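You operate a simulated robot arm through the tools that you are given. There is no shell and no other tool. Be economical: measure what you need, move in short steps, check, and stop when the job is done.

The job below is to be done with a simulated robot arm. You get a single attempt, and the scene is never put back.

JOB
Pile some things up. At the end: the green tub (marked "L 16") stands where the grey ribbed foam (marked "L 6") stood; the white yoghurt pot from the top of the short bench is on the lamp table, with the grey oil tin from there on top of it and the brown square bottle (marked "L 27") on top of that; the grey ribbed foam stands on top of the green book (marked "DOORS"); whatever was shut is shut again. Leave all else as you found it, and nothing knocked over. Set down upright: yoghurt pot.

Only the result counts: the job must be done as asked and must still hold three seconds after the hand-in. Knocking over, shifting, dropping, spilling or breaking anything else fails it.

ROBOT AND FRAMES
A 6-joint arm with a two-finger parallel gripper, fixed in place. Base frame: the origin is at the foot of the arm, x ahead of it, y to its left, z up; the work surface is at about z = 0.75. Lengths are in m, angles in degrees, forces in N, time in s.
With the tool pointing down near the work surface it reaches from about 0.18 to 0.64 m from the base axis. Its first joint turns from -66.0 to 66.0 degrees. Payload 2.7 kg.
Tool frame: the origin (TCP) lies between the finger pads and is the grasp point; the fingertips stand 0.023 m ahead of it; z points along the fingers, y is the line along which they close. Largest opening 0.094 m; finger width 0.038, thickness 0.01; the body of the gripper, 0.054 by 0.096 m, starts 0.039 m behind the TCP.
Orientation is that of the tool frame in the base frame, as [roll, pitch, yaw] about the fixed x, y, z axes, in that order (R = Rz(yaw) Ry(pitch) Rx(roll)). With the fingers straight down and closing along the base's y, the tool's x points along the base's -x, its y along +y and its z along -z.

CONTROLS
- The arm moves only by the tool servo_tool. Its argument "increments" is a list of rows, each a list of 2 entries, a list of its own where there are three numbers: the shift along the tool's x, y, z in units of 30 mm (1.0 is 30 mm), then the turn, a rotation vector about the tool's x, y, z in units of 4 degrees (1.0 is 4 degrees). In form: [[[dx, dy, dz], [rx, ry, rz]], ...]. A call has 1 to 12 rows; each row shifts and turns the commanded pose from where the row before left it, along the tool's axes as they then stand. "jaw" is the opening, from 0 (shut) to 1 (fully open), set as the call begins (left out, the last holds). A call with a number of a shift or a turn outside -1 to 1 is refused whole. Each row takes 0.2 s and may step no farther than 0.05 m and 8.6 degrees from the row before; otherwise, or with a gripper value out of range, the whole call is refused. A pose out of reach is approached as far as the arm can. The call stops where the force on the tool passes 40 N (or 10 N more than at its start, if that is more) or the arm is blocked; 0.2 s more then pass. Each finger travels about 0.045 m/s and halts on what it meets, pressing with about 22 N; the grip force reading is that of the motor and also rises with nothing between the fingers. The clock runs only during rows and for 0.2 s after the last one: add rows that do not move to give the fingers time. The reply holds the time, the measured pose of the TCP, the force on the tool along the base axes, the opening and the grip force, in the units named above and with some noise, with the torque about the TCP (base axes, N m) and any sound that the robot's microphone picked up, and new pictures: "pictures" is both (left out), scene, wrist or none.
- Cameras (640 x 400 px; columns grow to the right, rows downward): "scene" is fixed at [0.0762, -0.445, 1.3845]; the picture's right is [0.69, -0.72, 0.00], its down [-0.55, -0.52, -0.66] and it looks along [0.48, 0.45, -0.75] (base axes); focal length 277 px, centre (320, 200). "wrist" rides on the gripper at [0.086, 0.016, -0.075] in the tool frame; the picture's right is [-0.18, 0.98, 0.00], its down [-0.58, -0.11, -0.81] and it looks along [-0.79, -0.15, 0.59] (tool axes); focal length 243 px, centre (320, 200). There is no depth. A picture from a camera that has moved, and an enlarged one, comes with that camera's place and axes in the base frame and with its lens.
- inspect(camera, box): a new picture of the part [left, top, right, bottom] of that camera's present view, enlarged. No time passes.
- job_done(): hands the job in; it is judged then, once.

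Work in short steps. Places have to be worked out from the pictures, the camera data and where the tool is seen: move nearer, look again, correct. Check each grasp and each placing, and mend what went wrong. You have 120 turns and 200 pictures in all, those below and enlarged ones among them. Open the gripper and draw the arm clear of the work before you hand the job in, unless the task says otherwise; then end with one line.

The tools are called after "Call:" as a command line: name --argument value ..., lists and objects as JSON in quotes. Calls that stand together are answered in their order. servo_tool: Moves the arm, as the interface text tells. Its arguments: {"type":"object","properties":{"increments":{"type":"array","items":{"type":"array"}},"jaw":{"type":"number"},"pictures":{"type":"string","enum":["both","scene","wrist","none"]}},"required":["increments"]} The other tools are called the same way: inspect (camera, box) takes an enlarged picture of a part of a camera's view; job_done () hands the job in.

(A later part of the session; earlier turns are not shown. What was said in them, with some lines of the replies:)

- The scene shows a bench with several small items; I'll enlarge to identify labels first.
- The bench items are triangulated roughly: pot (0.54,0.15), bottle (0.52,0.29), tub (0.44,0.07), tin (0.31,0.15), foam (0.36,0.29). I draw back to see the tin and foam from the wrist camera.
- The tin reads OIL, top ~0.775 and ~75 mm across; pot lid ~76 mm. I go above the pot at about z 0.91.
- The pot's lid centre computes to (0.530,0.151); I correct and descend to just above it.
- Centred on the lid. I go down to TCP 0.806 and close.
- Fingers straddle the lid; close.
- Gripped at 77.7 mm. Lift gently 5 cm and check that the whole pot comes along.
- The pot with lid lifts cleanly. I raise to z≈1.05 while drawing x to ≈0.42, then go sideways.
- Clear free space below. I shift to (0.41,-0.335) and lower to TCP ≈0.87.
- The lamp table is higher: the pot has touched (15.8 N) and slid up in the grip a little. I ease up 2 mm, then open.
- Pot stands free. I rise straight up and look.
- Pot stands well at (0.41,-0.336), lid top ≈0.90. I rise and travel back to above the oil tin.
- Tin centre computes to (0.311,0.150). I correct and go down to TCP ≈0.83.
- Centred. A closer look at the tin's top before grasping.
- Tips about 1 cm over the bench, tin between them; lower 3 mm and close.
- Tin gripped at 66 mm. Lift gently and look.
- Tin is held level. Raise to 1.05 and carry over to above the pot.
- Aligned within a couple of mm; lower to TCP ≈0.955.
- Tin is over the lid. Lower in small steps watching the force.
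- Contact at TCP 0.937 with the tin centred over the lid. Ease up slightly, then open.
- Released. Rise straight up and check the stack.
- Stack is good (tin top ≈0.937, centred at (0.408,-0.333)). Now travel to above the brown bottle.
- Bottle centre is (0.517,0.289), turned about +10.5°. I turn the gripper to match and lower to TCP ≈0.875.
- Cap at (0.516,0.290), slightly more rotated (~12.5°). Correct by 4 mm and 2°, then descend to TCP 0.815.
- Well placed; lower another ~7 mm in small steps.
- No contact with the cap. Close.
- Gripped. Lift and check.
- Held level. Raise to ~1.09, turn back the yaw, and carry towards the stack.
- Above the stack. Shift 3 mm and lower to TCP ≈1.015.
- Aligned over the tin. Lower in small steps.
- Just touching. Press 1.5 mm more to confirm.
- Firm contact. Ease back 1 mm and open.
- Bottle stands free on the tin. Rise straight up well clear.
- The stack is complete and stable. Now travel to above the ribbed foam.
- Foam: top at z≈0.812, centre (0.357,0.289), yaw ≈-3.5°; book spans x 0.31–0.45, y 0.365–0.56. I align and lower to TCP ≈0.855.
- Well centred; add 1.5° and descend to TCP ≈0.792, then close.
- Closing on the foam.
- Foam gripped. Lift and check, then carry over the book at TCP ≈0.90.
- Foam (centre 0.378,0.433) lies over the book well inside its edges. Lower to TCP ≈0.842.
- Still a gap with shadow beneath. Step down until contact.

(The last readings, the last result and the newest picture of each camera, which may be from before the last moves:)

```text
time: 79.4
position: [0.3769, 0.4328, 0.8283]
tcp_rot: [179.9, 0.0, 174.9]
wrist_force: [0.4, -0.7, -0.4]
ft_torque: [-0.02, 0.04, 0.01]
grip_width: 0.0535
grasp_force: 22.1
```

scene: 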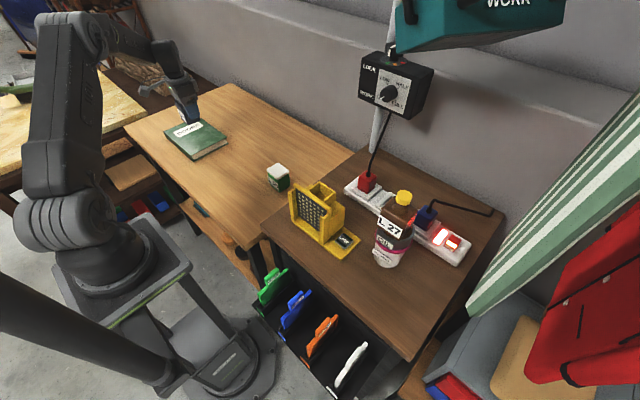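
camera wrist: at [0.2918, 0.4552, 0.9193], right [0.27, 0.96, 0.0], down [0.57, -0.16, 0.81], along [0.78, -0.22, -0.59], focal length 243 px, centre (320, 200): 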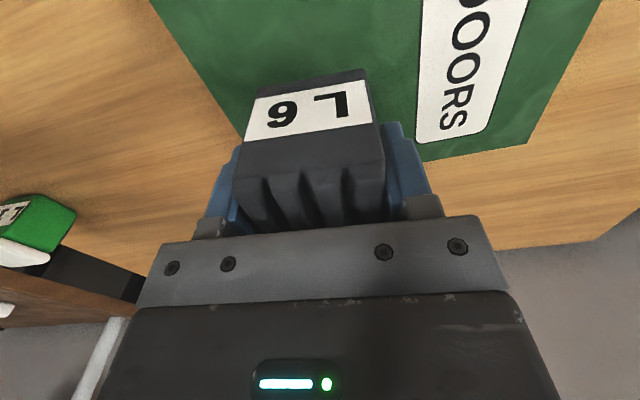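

Call:
servo_tool --increments '[[[0, 0, 0.07], [0, 0, 0]], [[0, 0, 0.07], [0, 0, 0]], [[0, 0, 0], [0, 0, 0]]]' --pictures "wrist"

Call:
inspect --camera "scene" --box '[135, 85, 255, 185]'

```text
time: 80.2
position: [0.3766, 0.4327, 0.8243]
tcp_rot: [180.0, 0.0, 174.9]
wrist_force: [-0.3, -0.6, 0.3]
ft_torque: [-0.03, -0.01, -0.03]
grip_width: 0.0535
grasp_force: 21.9
camera wrist: at [0.2912, 0.455, 0.8993], right [0.27, 0.96, 0.0], down [0.57, -0.16, 0.81], along [0.78, -0.22, -0.59], focal length 243 px, centre (320, 200)
```

wrist: 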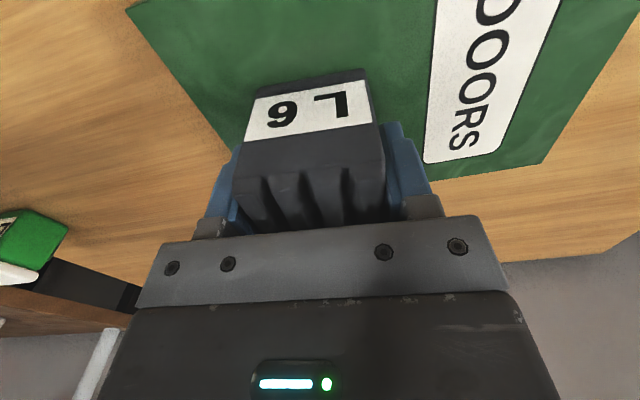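

```text
4.00 times, centred on (195, 135) of scene
camera zoom: at [0.0762, -0.445, 1.3845], right [0.69, -0.72, 0.0], down [-0.55, -0.52, -0.66], along [0.48, 0.45, -0.75], focal length 1108 px, centre (820, 460)
```

zoom: 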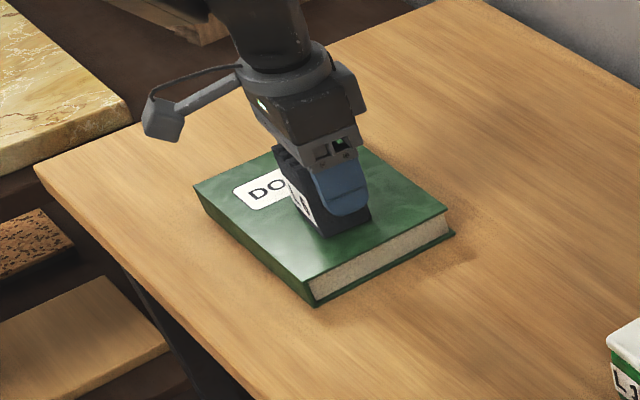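

Nearly on the book; continue in 1.5 mm steps.

Call:
servo_tool --increments '[[[0, 0, 0.05], [0, 0, 0]], [[0, 0, 0.05], [0, 0, 0]], [[0, 0, 0], [0, 0, 0]]]' --pictures "none"

```text
time: 81.0
position: [0.3765, 0.4318, 0.8214]
tcp_rot: [179.8, 0.1, 175.1]
wrist_force: [-8.3, -5.7, 24.6]
ft_torque: [-0.27, 0.32, 0.03]
grip_width: 0.0536
grasp_force: 22.1
```

Contact (25 N). Ease up 1.5 mm and open.

Call:
servo_tool --increments '[[[0, 0, -0.06], [0, 0, 0]], [[0, 0, 0], [0, 0, 0]]]' --pictures "none"

Call:
servo_tool --increments '[[[0, 0, 0], [0, 0, 0]], [[0, 0, 0], [0, 0, 0]], [[0, 0, 0], [0, 0, 0]], [[0, 0, 0], [0, 0, 0]], [[0, 0, 0], [0, 0, 0]]]' --jaw 1 --pictures "none"

Call:
servo_tool --increments '[[[0, 0, -0.3], [0, 0, 0]], [[0, 0, -0.6], [0, 0, 0]], [[0, 0, -0.9], [0, 0, 0]], [[0, 0, -0.9], [0, 0, 0]], [[0, 0, -0.9], [0, 0, 0]], [[0, 0, 0], [0, 0, 0]]]' --pictures "wrist"

Call:
inspect --camera "scene" --box '[135, 85, 255, 185]'

```text
time: 81.6
position: [0.3779, 0.4323, 0.8228]
tcp_rot: [179.8, 0.1, 175.0]
wrist_force: [-2.7, -2.1, 19.0]
ft_torque: [-0.07, 0.04, -0.01]
grip_width: 0.0534
grasp_force: 22.1
```

```text
time: 82.8
position: [0.378, 0.4319, 0.8215]
tcp_rot: [-180.0, 0.0, 175.0]
wrist_force: [0.3, -0.6, -0.3]
ft_torque: [-0.01, -0.03, -0.01]
grip_width: 0.0938
grasp_force: 0.1
```

```text
time: 84.2
position: [0.3772, 0.4323, 0.9322]
tcp_rot: [-179.9, 0.0, 174.9]
wrist_force: [0.5, 0.8, 0.9]
ft_torque: [0.03, 0.0, 0.0]
grip_width: 0.0939
grasp_force: 0.1
camera wrist: at [0.2927, 0.4552, 1.0077], right [0.27, 0.96, 0.0], down [0.57, -0.16, 0.81], along [0.78, -0.22, -0.59], focal length 243 px, centre (320, 200)
```

wrist: 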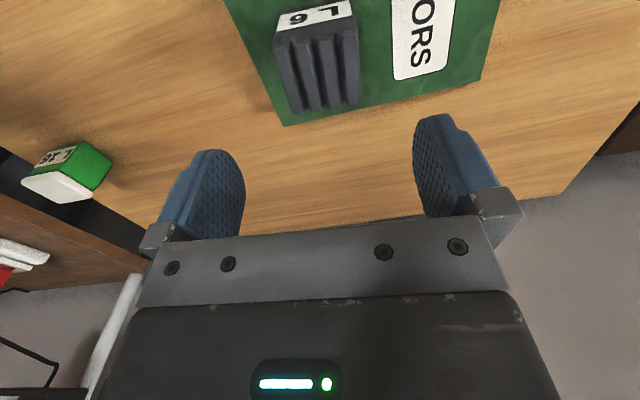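

```text
4.00 times, centred on (195, 135) of scene
camera zoom: at [0.0762, -0.445, 1.3845], right [0.69, -0.72, 0.0], down [-0.55, -0.52, -0.66], along [0.48, 0.45, -0.75], focal length 1108 px, centre (820, 460)
```

zoom: 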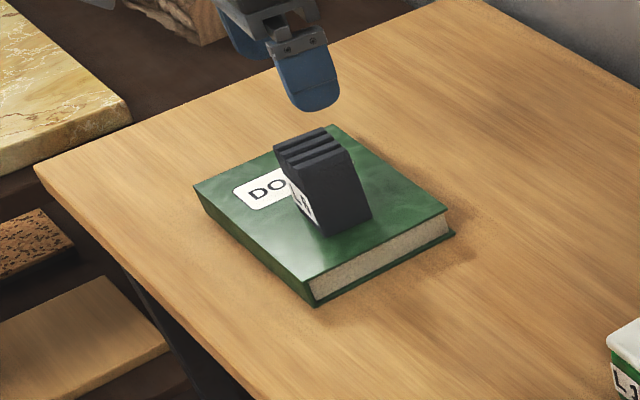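

Foam stands on the book. Now go to above the green tub, turning yaw back to 180.

Call:
servo_tool --increments '[[[0, 0, -0.2], [0, 0, -0.63]], [[0, 0, -0.2], [0, 0, -0.62]], [[-0.15, -0.9, 0], [0, 0, 0]], [[-0.15, -1, 0], [0, 0, 0]], [[-0.15, -1, 0], [0, 0, 0]], [[-0.15, -1, 0], [0, 0, 0]], [[-0.15, -1, 0], [0, 0, 0]], [[-0.15, -1, 0], [0, 0, 0]], [[-0.15, -1, 0], [0, 0, 0]], [[-0.15, -1, 0], [0, 0, 0]], [[-0.15, -1, 0], [0, 0, 0]], [[-0.15, -1, 0], [0, 0, 0]]]' --pictures "none"

Call:
servo_tool --increments '[[[0, -0.9, 0], [0, 0, 0]], [[0, -0.9, 0], [0, 0, 0]], [[0, -0.6, 0], [0, 0, 0]], [[0, 0, 0], [0, 0, 0]]]' --pictures "both"

Call:
inspect --camera "wrist" --box '[220, 0, 420, 125]'

Call:
inspect --camera "scene" --box '[230, 140, 330, 210]'

```text
time: 86.8
position: [0.4213, 0.1363, 0.9445]
tcp_rot: [-180.0, 0.0, -179.9]
wrist_force: [0.1, 0.4, 0.7]
ft_torque: [0.02, 0.03, 0.0]
grip_width: 0.094
grasp_force: 0.0
```

```text
time: 87.8
position: [0.4223, 0.063, 0.9453]
tcp_rot: [180.0, 0.1, -180.0]
wrist_force: [-0.1, -1.0, -0.9]
ft_torque: [-0.02, -0.01, 0.02]
grip_width: 0.094
grasp_force: 0.1
camera wrist: at [0.3349, 0.08, 1.0204], right [0.18, 0.98, 0.0], down [0.58, -0.11, 0.81], along [0.79, -0.15, -0.59], focal length 243 px, centre (320, 200)
```

scene: 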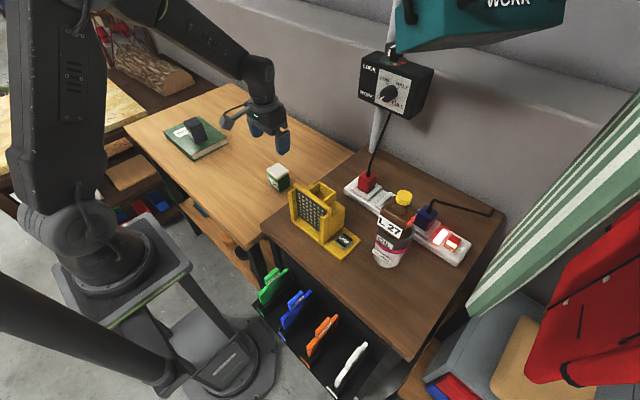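
wrist: 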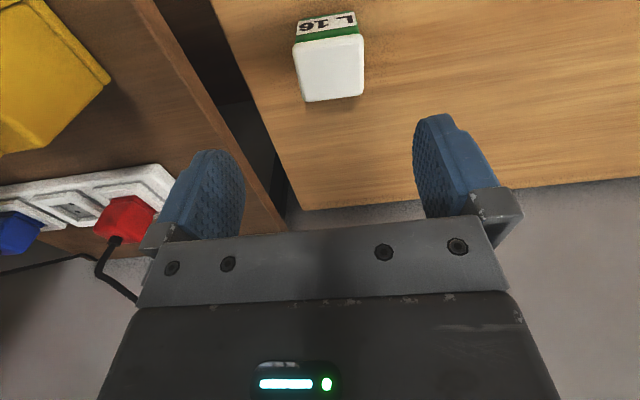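

```text
3.20 times, centred on (320, 62) of wrist
camera zoom: at [0.3349, 0.08, 1.0204], right [0.18, 0.98, 0.0], down [0.58, -0.11, 0.81], along [0.79, -0.15, -0.59], focal length 776 px, centre (320, 640)
```

zoom: 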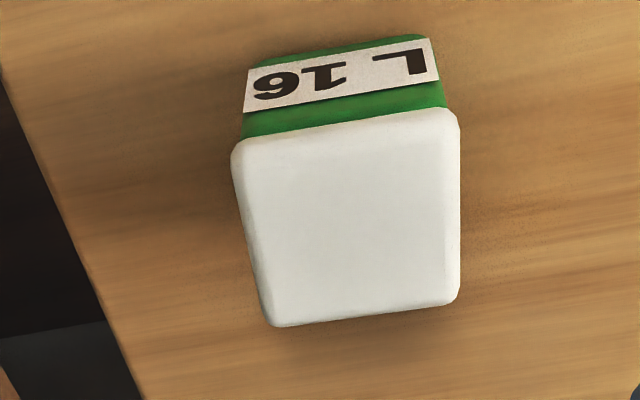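

```text
5.71 times, centred on (280, 175) of scene
camera zoom: at [0.0761, -0.445, 1.3845], right [0.69, -0.72, 0.0], down [-0.55, -0.52, -0.66], along [0.48, 0.45, -0.75], focal length 1582 px, centre (549, 343)
```

zoom: 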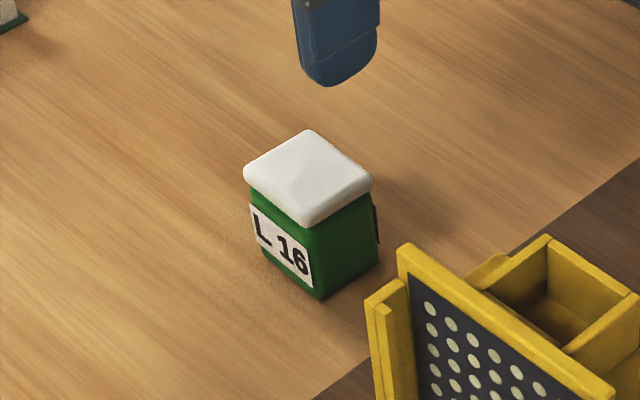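

Tub centre (0.435,0.0705), yaw ≈-2.5°, top ≈0.813. Align and lower to TCP ≈0.858.

Call:
servo_tool --increments '[[[-0.43, 0.25, 0.3], [0, 0, 0]], [[0, 0, 0.9], [0, 0, 0.63]], [[0, 0, 0.9], [0, 0, 0]], [[0, 0, 0.8], [0, 0, 0]], [[0, 0, 0], [0, 0, 0]]]' --pictures "wrist"

Call:
inspect --camera "scene" --box '[220, 110, 340, 210]'

```text
time: 89.0
position: [0.4359, 0.0732, 0.8562]
tcp_rot: [-180.0, -0.1, 177.4]
wrist_force: [0.2, 0.2, -0.1]
ft_torque: [0.0, 0.01, 0.0]
grip_width: 0.0941
grasp_force: 0.0
camera wrist: at [0.3504, 0.0927, 0.9316], right [0.23, 0.97, 0.0], down [0.58, -0.13, 0.81], along [0.79, -0.18, -0.59], focal length 243 px, centre (320, 200)
```

wrist: 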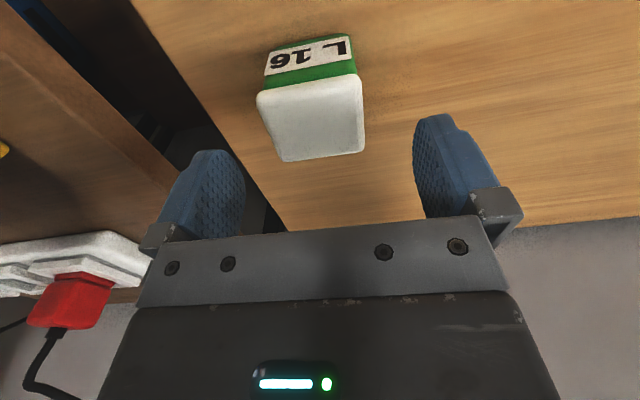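

```text
4.00 times, centred on (280, 160) of scene
camera zoom: at [0.0762, -0.445, 1.3845], right [0.69, -0.72, 0.0], down [-0.55, -0.52, -0.66], along [0.48, 0.45, -0.75], focal length 1108 px, centre (480, 360)
```

zoom: 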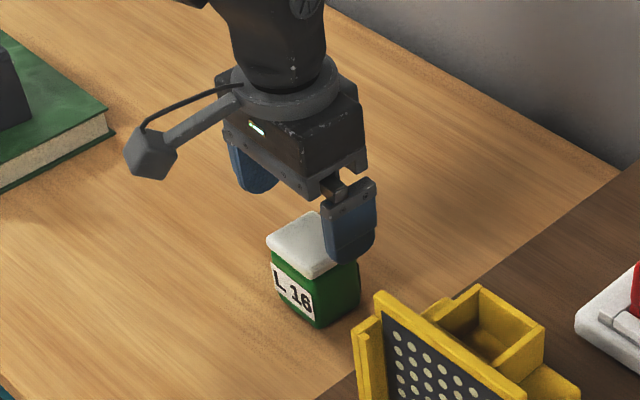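

Tub centre (0.4365,0.070); shift 3 mm and descend to TCP 0.795.

Call:
servo_tool --increments '[[[0, -0.09, 0.4], [0, 0, 0.25]], [[0, 0, 0.8], [0, 0, 0]], [[0, 0, 0.84], [0, 0, 0]], [[0, 0, 0], [0, 0, 0]]]' --pictures "wrist"

Call:
inspect --camera "scene" --box '[220, 110, 340, 210]'

```text
time: 90.0
position: [0.4344, 0.068, 0.7962]
tcp_rot: [-179.9, 0.0, 176.6]
wrist_force: [0.1, -0.4, 0.0]
ft_torque: [-0.02, 0.0, 0.0]
grip_width: 0.094
grasp_force: 0.1
camera wrist: at [0.3486, 0.0894, 0.8717], right [0.24, 0.97, 0.0], down [0.57, -0.14, 0.81], along [0.78, -0.2, -0.59], focal length 243 px, centre (320, 200)
```

wrist: 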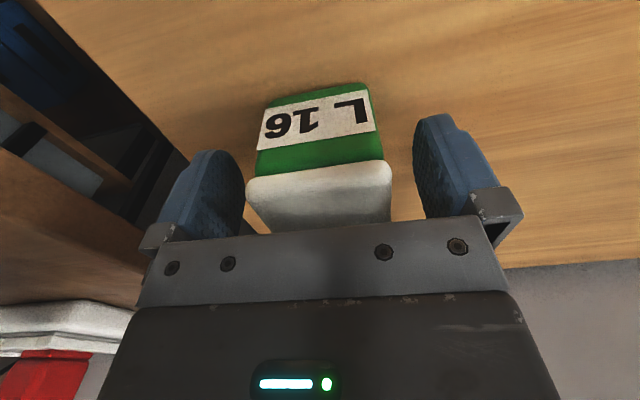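

```text
4.00 times, centred on (280, 160) of scene
camera zoom: at [0.0762, -0.445, 1.3845], right [0.69, -0.72, 0.0], down [-0.55, -0.52, -0.66], along [0.48, 0.45, -0.75], focal length 1108 px, centre (480, 360)
```

zoom: 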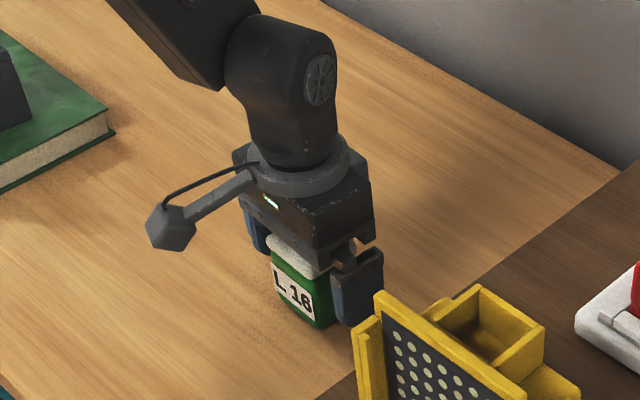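

Straddled with no contact. Close.

Call:
servo_tool --increments '[[[0, 0, 0], [0, 0, 0]], [[0, 0, 0], [0, 0, 0]], [[0, 0, 0], [0, 0, 0]], [[0, 0, 0], [0, 0, 0]], [[0, 0, 0], [0, 0, 0]]]' --jaw 0 --pictures "none"

Call:
servo_tool --increments '[[[0, 0, -0.2], [0, 0, 0]], [[0, 0, -0.4], [0, 0, 0]], [[0, 0, -0.6], [0, 0, 0]], [[0, 0, -0.6], [0, 0, 0]], [[0, 0, 0], [0, 0, 0]]]' --pictures "wrist"

Call:
inspect --camera "scene" --box '[220, 110, 340, 210]'

```text
time: 91.2
position: [0.4345, 0.0677, 0.7966]
tcp_rot: [-179.9, -0.1, 176.5]
wrist_force: [0.7, -0.3, -0.6]
ft_torque: [0.02, -0.03, -0.05]
grip_width: 0.0537
grasp_force: 22.4
```

```text
time: 92.4
position: [0.4349, 0.068, 0.8495]
tcp_rot: [-180.0, -0.1, 176.5]
wrist_force: [0.1, 0.2, -1.8]
ft_torque: [-0.03, 0.01, 0.01]
grip_width: 0.0539
grasp_force: 21.9
camera wrist: at [0.3492, 0.0896, 0.924], right [0.24, 0.97, 0.0], down [0.57, -0.14, 0.81], along [0.78, -0.2, -0.59], focal length 243 px, centre (320, 200)
```

wrist: 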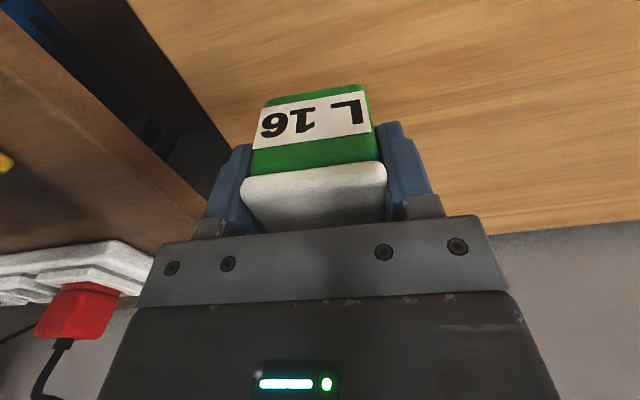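

```text
4.00 times, centred on (280, 160) of scene
camera zoom: at [0.0762, -0.445, 1.3845], right [0.69, -0.72, 0.0], down [-0.55, -0.52, -0.66], along [0.48, 0.45, -0.75], focal length 1108 px, centre (480, 360)
```

zoom: 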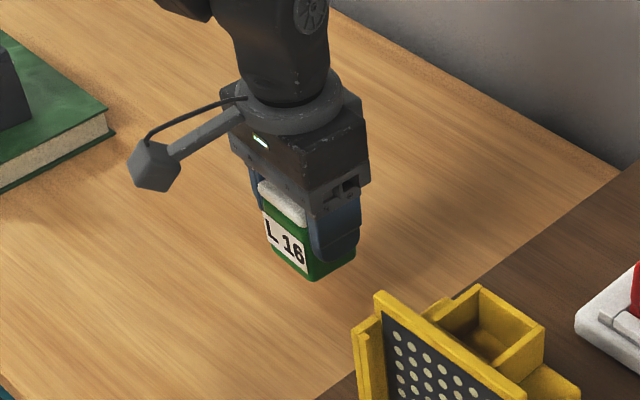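

The whole tub lifted. Carry it to the foam's former place at (0.358,0.2895).

Call:
servo_tool --increments '[[[0.1, 0.3, -0.3], [0, 0, 0]], [[0.4, 0.9, 0], [0, 0, 0]], [[0.4, 0.9, 0], [0, 0, 0]], [[0.4, 0.9, 0], [0, 0, 0]], [[0.4, 0.9, 0], [0, 0, 0]], [[0.4, 0.9, 0], [0, 0, 0]], [[0.4, 0.9, 0], [0, 0, 0]], [[0.4, 0.9, 0], [0, 0, 0]], [[0.14, 0.61, 0], [0, 0, 0]], [[0, 0, 0], [0, 0, 0]]]' --pictures "both"

```text
time: 94.6
position: [0.3592, 0.2882, 0.8552]
tcp_rot: [180.0, 0.0, 176.6]
wrist_force: [-1.3, 0.4, -2.1]
ft_torque: [0.0, 0.0, 0.01]
grip_width: 0.0538
grasp_force: 22.4
camera wrist: at [0.2739, 0.3097, 0.9315], right [0.24, 0.97, 0.0], down [0.57, -0.14, 0.81], along [0.78, -0.2, -0.59], focal length 243 px, centre (320, 200)
```

scene: 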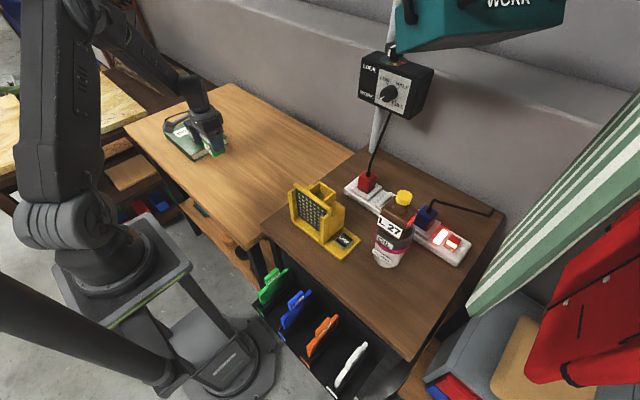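
wrist: 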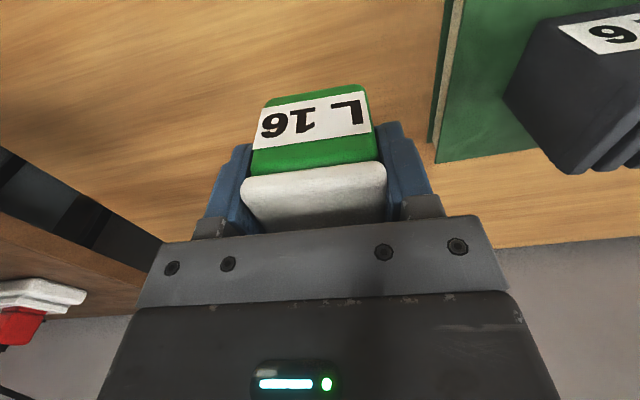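

On target. Lower to TCP ≈0.800, then small steps.

Call:
servo_tool --increments '[[[0.03, 0.03, 0.6], [0, 0, 0]], [[0, 0, 0.7], [0, 0, 0]], [[0, 0, 0.35], [0, 0, 0]], [[0, 0, 0.13], [0, 0, 0]], [[0, 0, 0], [0, 0, 0]]]' --pictures "none"

Call:
servo_tool --increments '[[[0, 0, 0.06], [0, 0, 0]], [[0, 0, 0], [0, 0, 0]]]' --pictures "none"

```text
time: 95.8
position: [0.3571, 0.2891, 0.8046]
tcp_rot: [180.0, -0.1, 176.4]
wrist_force: [0.4, 0.4, -1.9]
ft_torque: [-0.01, 0.03, 0.02]
grip_width: 0.0539
grasp_force: 21.8
```

```text
time: 96.4
position: [0.3563, 0.2892, 0.8024]
tcp_rot: [180.0, 0.0, 176.4]
wrist_force: [-0.4, 0.6, -0.9]
ft_torque: [-0.02, 0.0, -0.02]
grip_width: 0.054
grasp_force: 22.3
```

Call:
servo_tool --increments '[[[0, 0, 0.07], [0, 0, 0]], [[0, 0, 0.07], [0, 0, 0]], [[0, 0, 0], [0, 0, 0]]]' --pictures "none"

```text
time: 97.2
position: [0.3587, 0.2897, 0.7979]
tcp_rot: [-180.0, -0.1, 176.5]
wrist_force: [0.4, -0.1, -1.3]
ft_torque: [-0.01, 0.0, 0.0]
grip_width: 0.0537
grasp_force: 21.8
```

Call:
servo_tool --increments '[[[0, 0, 0.06], [0, 0, 0]], [[0, 0, 0], [0, 0, 0]]]' --pictures "none"

```text
time: 97.8
position: [0.3582, 0.2908, 0.7973]
tcp_rot: [179.9, 0.0, 176.5]
wrist_force: [-1.1, -1.4, 1.5]
ft_torque: [-0.14, 0.01, 0.03]
grip_width: 0.0538
grasp_force: 22.2
```

Bench contact. Open and rise.

Call:
servo_tool --increments '[[[0, 0, 0], [0, 0, 0]], [[0, 0, 0], [0, 0, 0]], [[0, 0, 0], [0, 0, 0]], [[0, 0, 0], [0, 0, 0]], [[0, 0, 0], [0, 0, 0]]]' --jaw 1 --pictures "none"

Call:
servo_tool --increments '[[[0, 0, -0.3], [0, 0, 0]], [[0, 0, -0.6], [0, 0, 0]], [[0, 0, -0.9], [0, 0, 0]], [[0, 0, -0.9], [0, 0, 0]], [[0, 0, -0.9], [0, 0, 0]], [[0, 0, -0.9], [0, 0, 0]], [[0, 0, -0.9], [0, 0, 0]], [[0.5, -0.5, -0.9], [0, 0, 0]], [[0.7, -0.7, -0.7], [0, 0, 0]], [[0.7, -0.7, 0], [0, 0, 0]], [[0, 0, 0], [0, 0, 0]]]' --pictures "both"

Call:
inspect --camera "scene" --box '[150, 90, 290, 190]'

Call:
inspect --camera "scene" --box '[270, 160, 470, 280]'

Call:
inspect --camera "wrist" --box '[300, 0, 640, 200]'

```text
time: 99.0
position: [0.3575, 0.2891, 0.7955]
tcp_rot: [179.9, 0.1, 176.4]
wrist_force: [-0.2, 1.0, 0.2]
ft_torque: [-0.04, 0.01, 0.01]
grip_width: 0.094
grasp_force: 0.0
```

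```text
time: 101.4
position: [0.2984, 0.236, 1.0077]
tcp_rot: [-180.0, -0.1, 176.5]
wrist_force: [-0.6, 0.8, 0.3]
ft_torque: [-0.01, -0.01, -0.01]
grip_width: 0.094
grasp_force: 0.0
camera wrist: at [0.2124, 0.2572, 1.0822], right [0.24, 0.97, 0.0], down [0.57, -0.14, 0.81], along [0.78, -0.2, -0.59], focal length 243 px, centre (320, 200)
```

scene: 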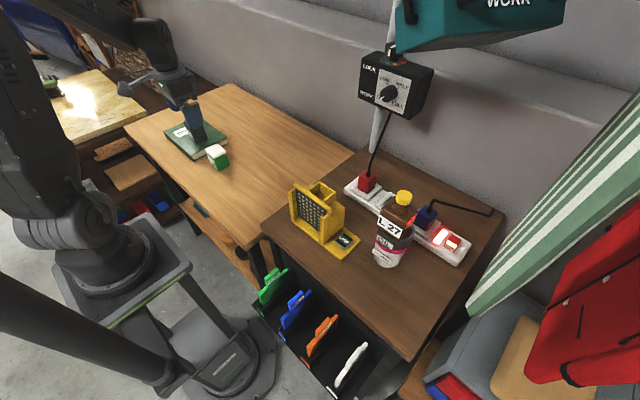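
wrist: 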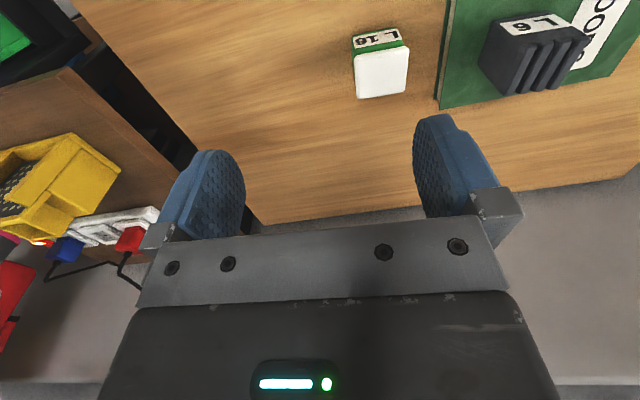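

```text
4.00 times, centred on (220, 140) of scene
camera zoom: at [0.0761, -0.445, 1.3845], right [0.69, -0.72, 0.0], down [-0.55, -0.52, -0.66], along [0.48, 0.45, -0.75], focal length 1108 px, centre (720, 440)
```

zoom: 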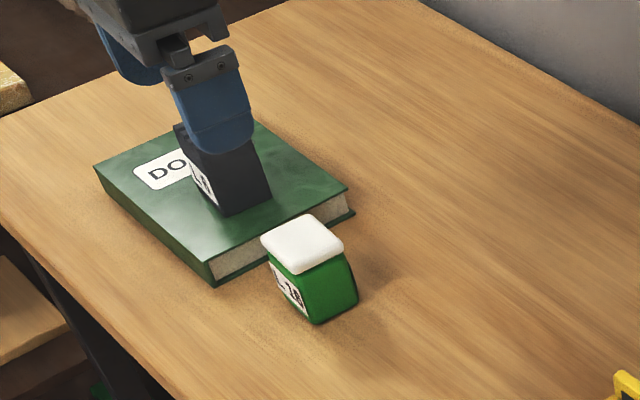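

```text
3.20 times, centred on (370, 220) of scene
camera zoom: at [0.0761, -0.445, 1.3845], right [0.69, -0.72, 0.0], down [-0.55, -0.52, -0.66], along [0.48, 0.45, -0.75], focal length 886 px, centre (160, 136)
```

zoom: 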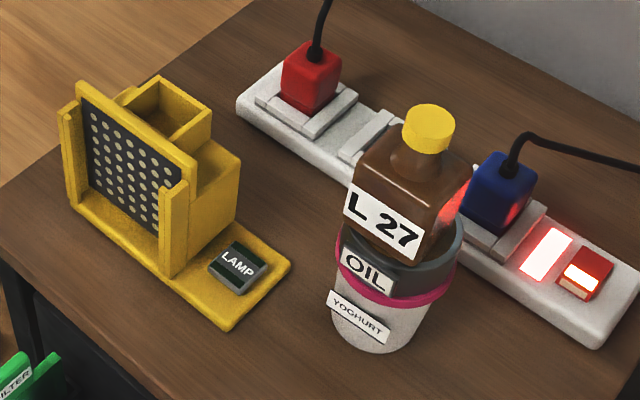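

```text
1.88 times, centred on (470, 100) of wrist
camera zoom: at [0.2124, 0.2572, 1.0822], right [0.24, 0.97, 0.0], down [0.57, -0.14, 0.81], along [0.78, -0.2, -0.59], focal length 457 px, centre (38, 388)
```

zoom: 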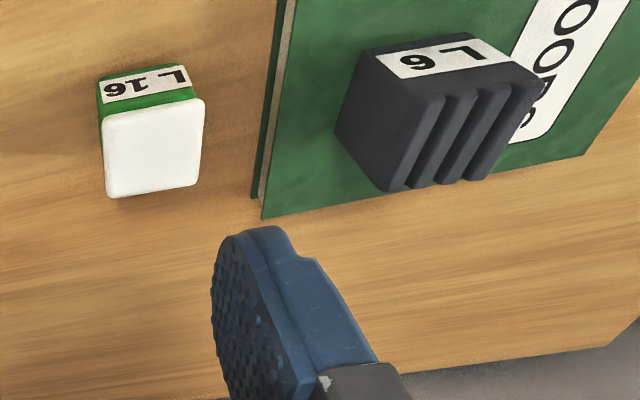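

All pieces are in place: the tub is where the foam stood, the foam is on the book, and pot, tin and bottle are stacked on the lamp table. The gripper is open and clear, so I hand in.

Call:
job_done

```text
The job is handed in.
```

The job is handed in. The green tub stands where the ribbed foam was, the foam stands on the green book, and the yoghurt pot is upright on the lamp table with the oil tin and then the brown bottle on top. Nothing had to be opened, the last pictures showed nothing knocked over, and I saw nothing else out of place.
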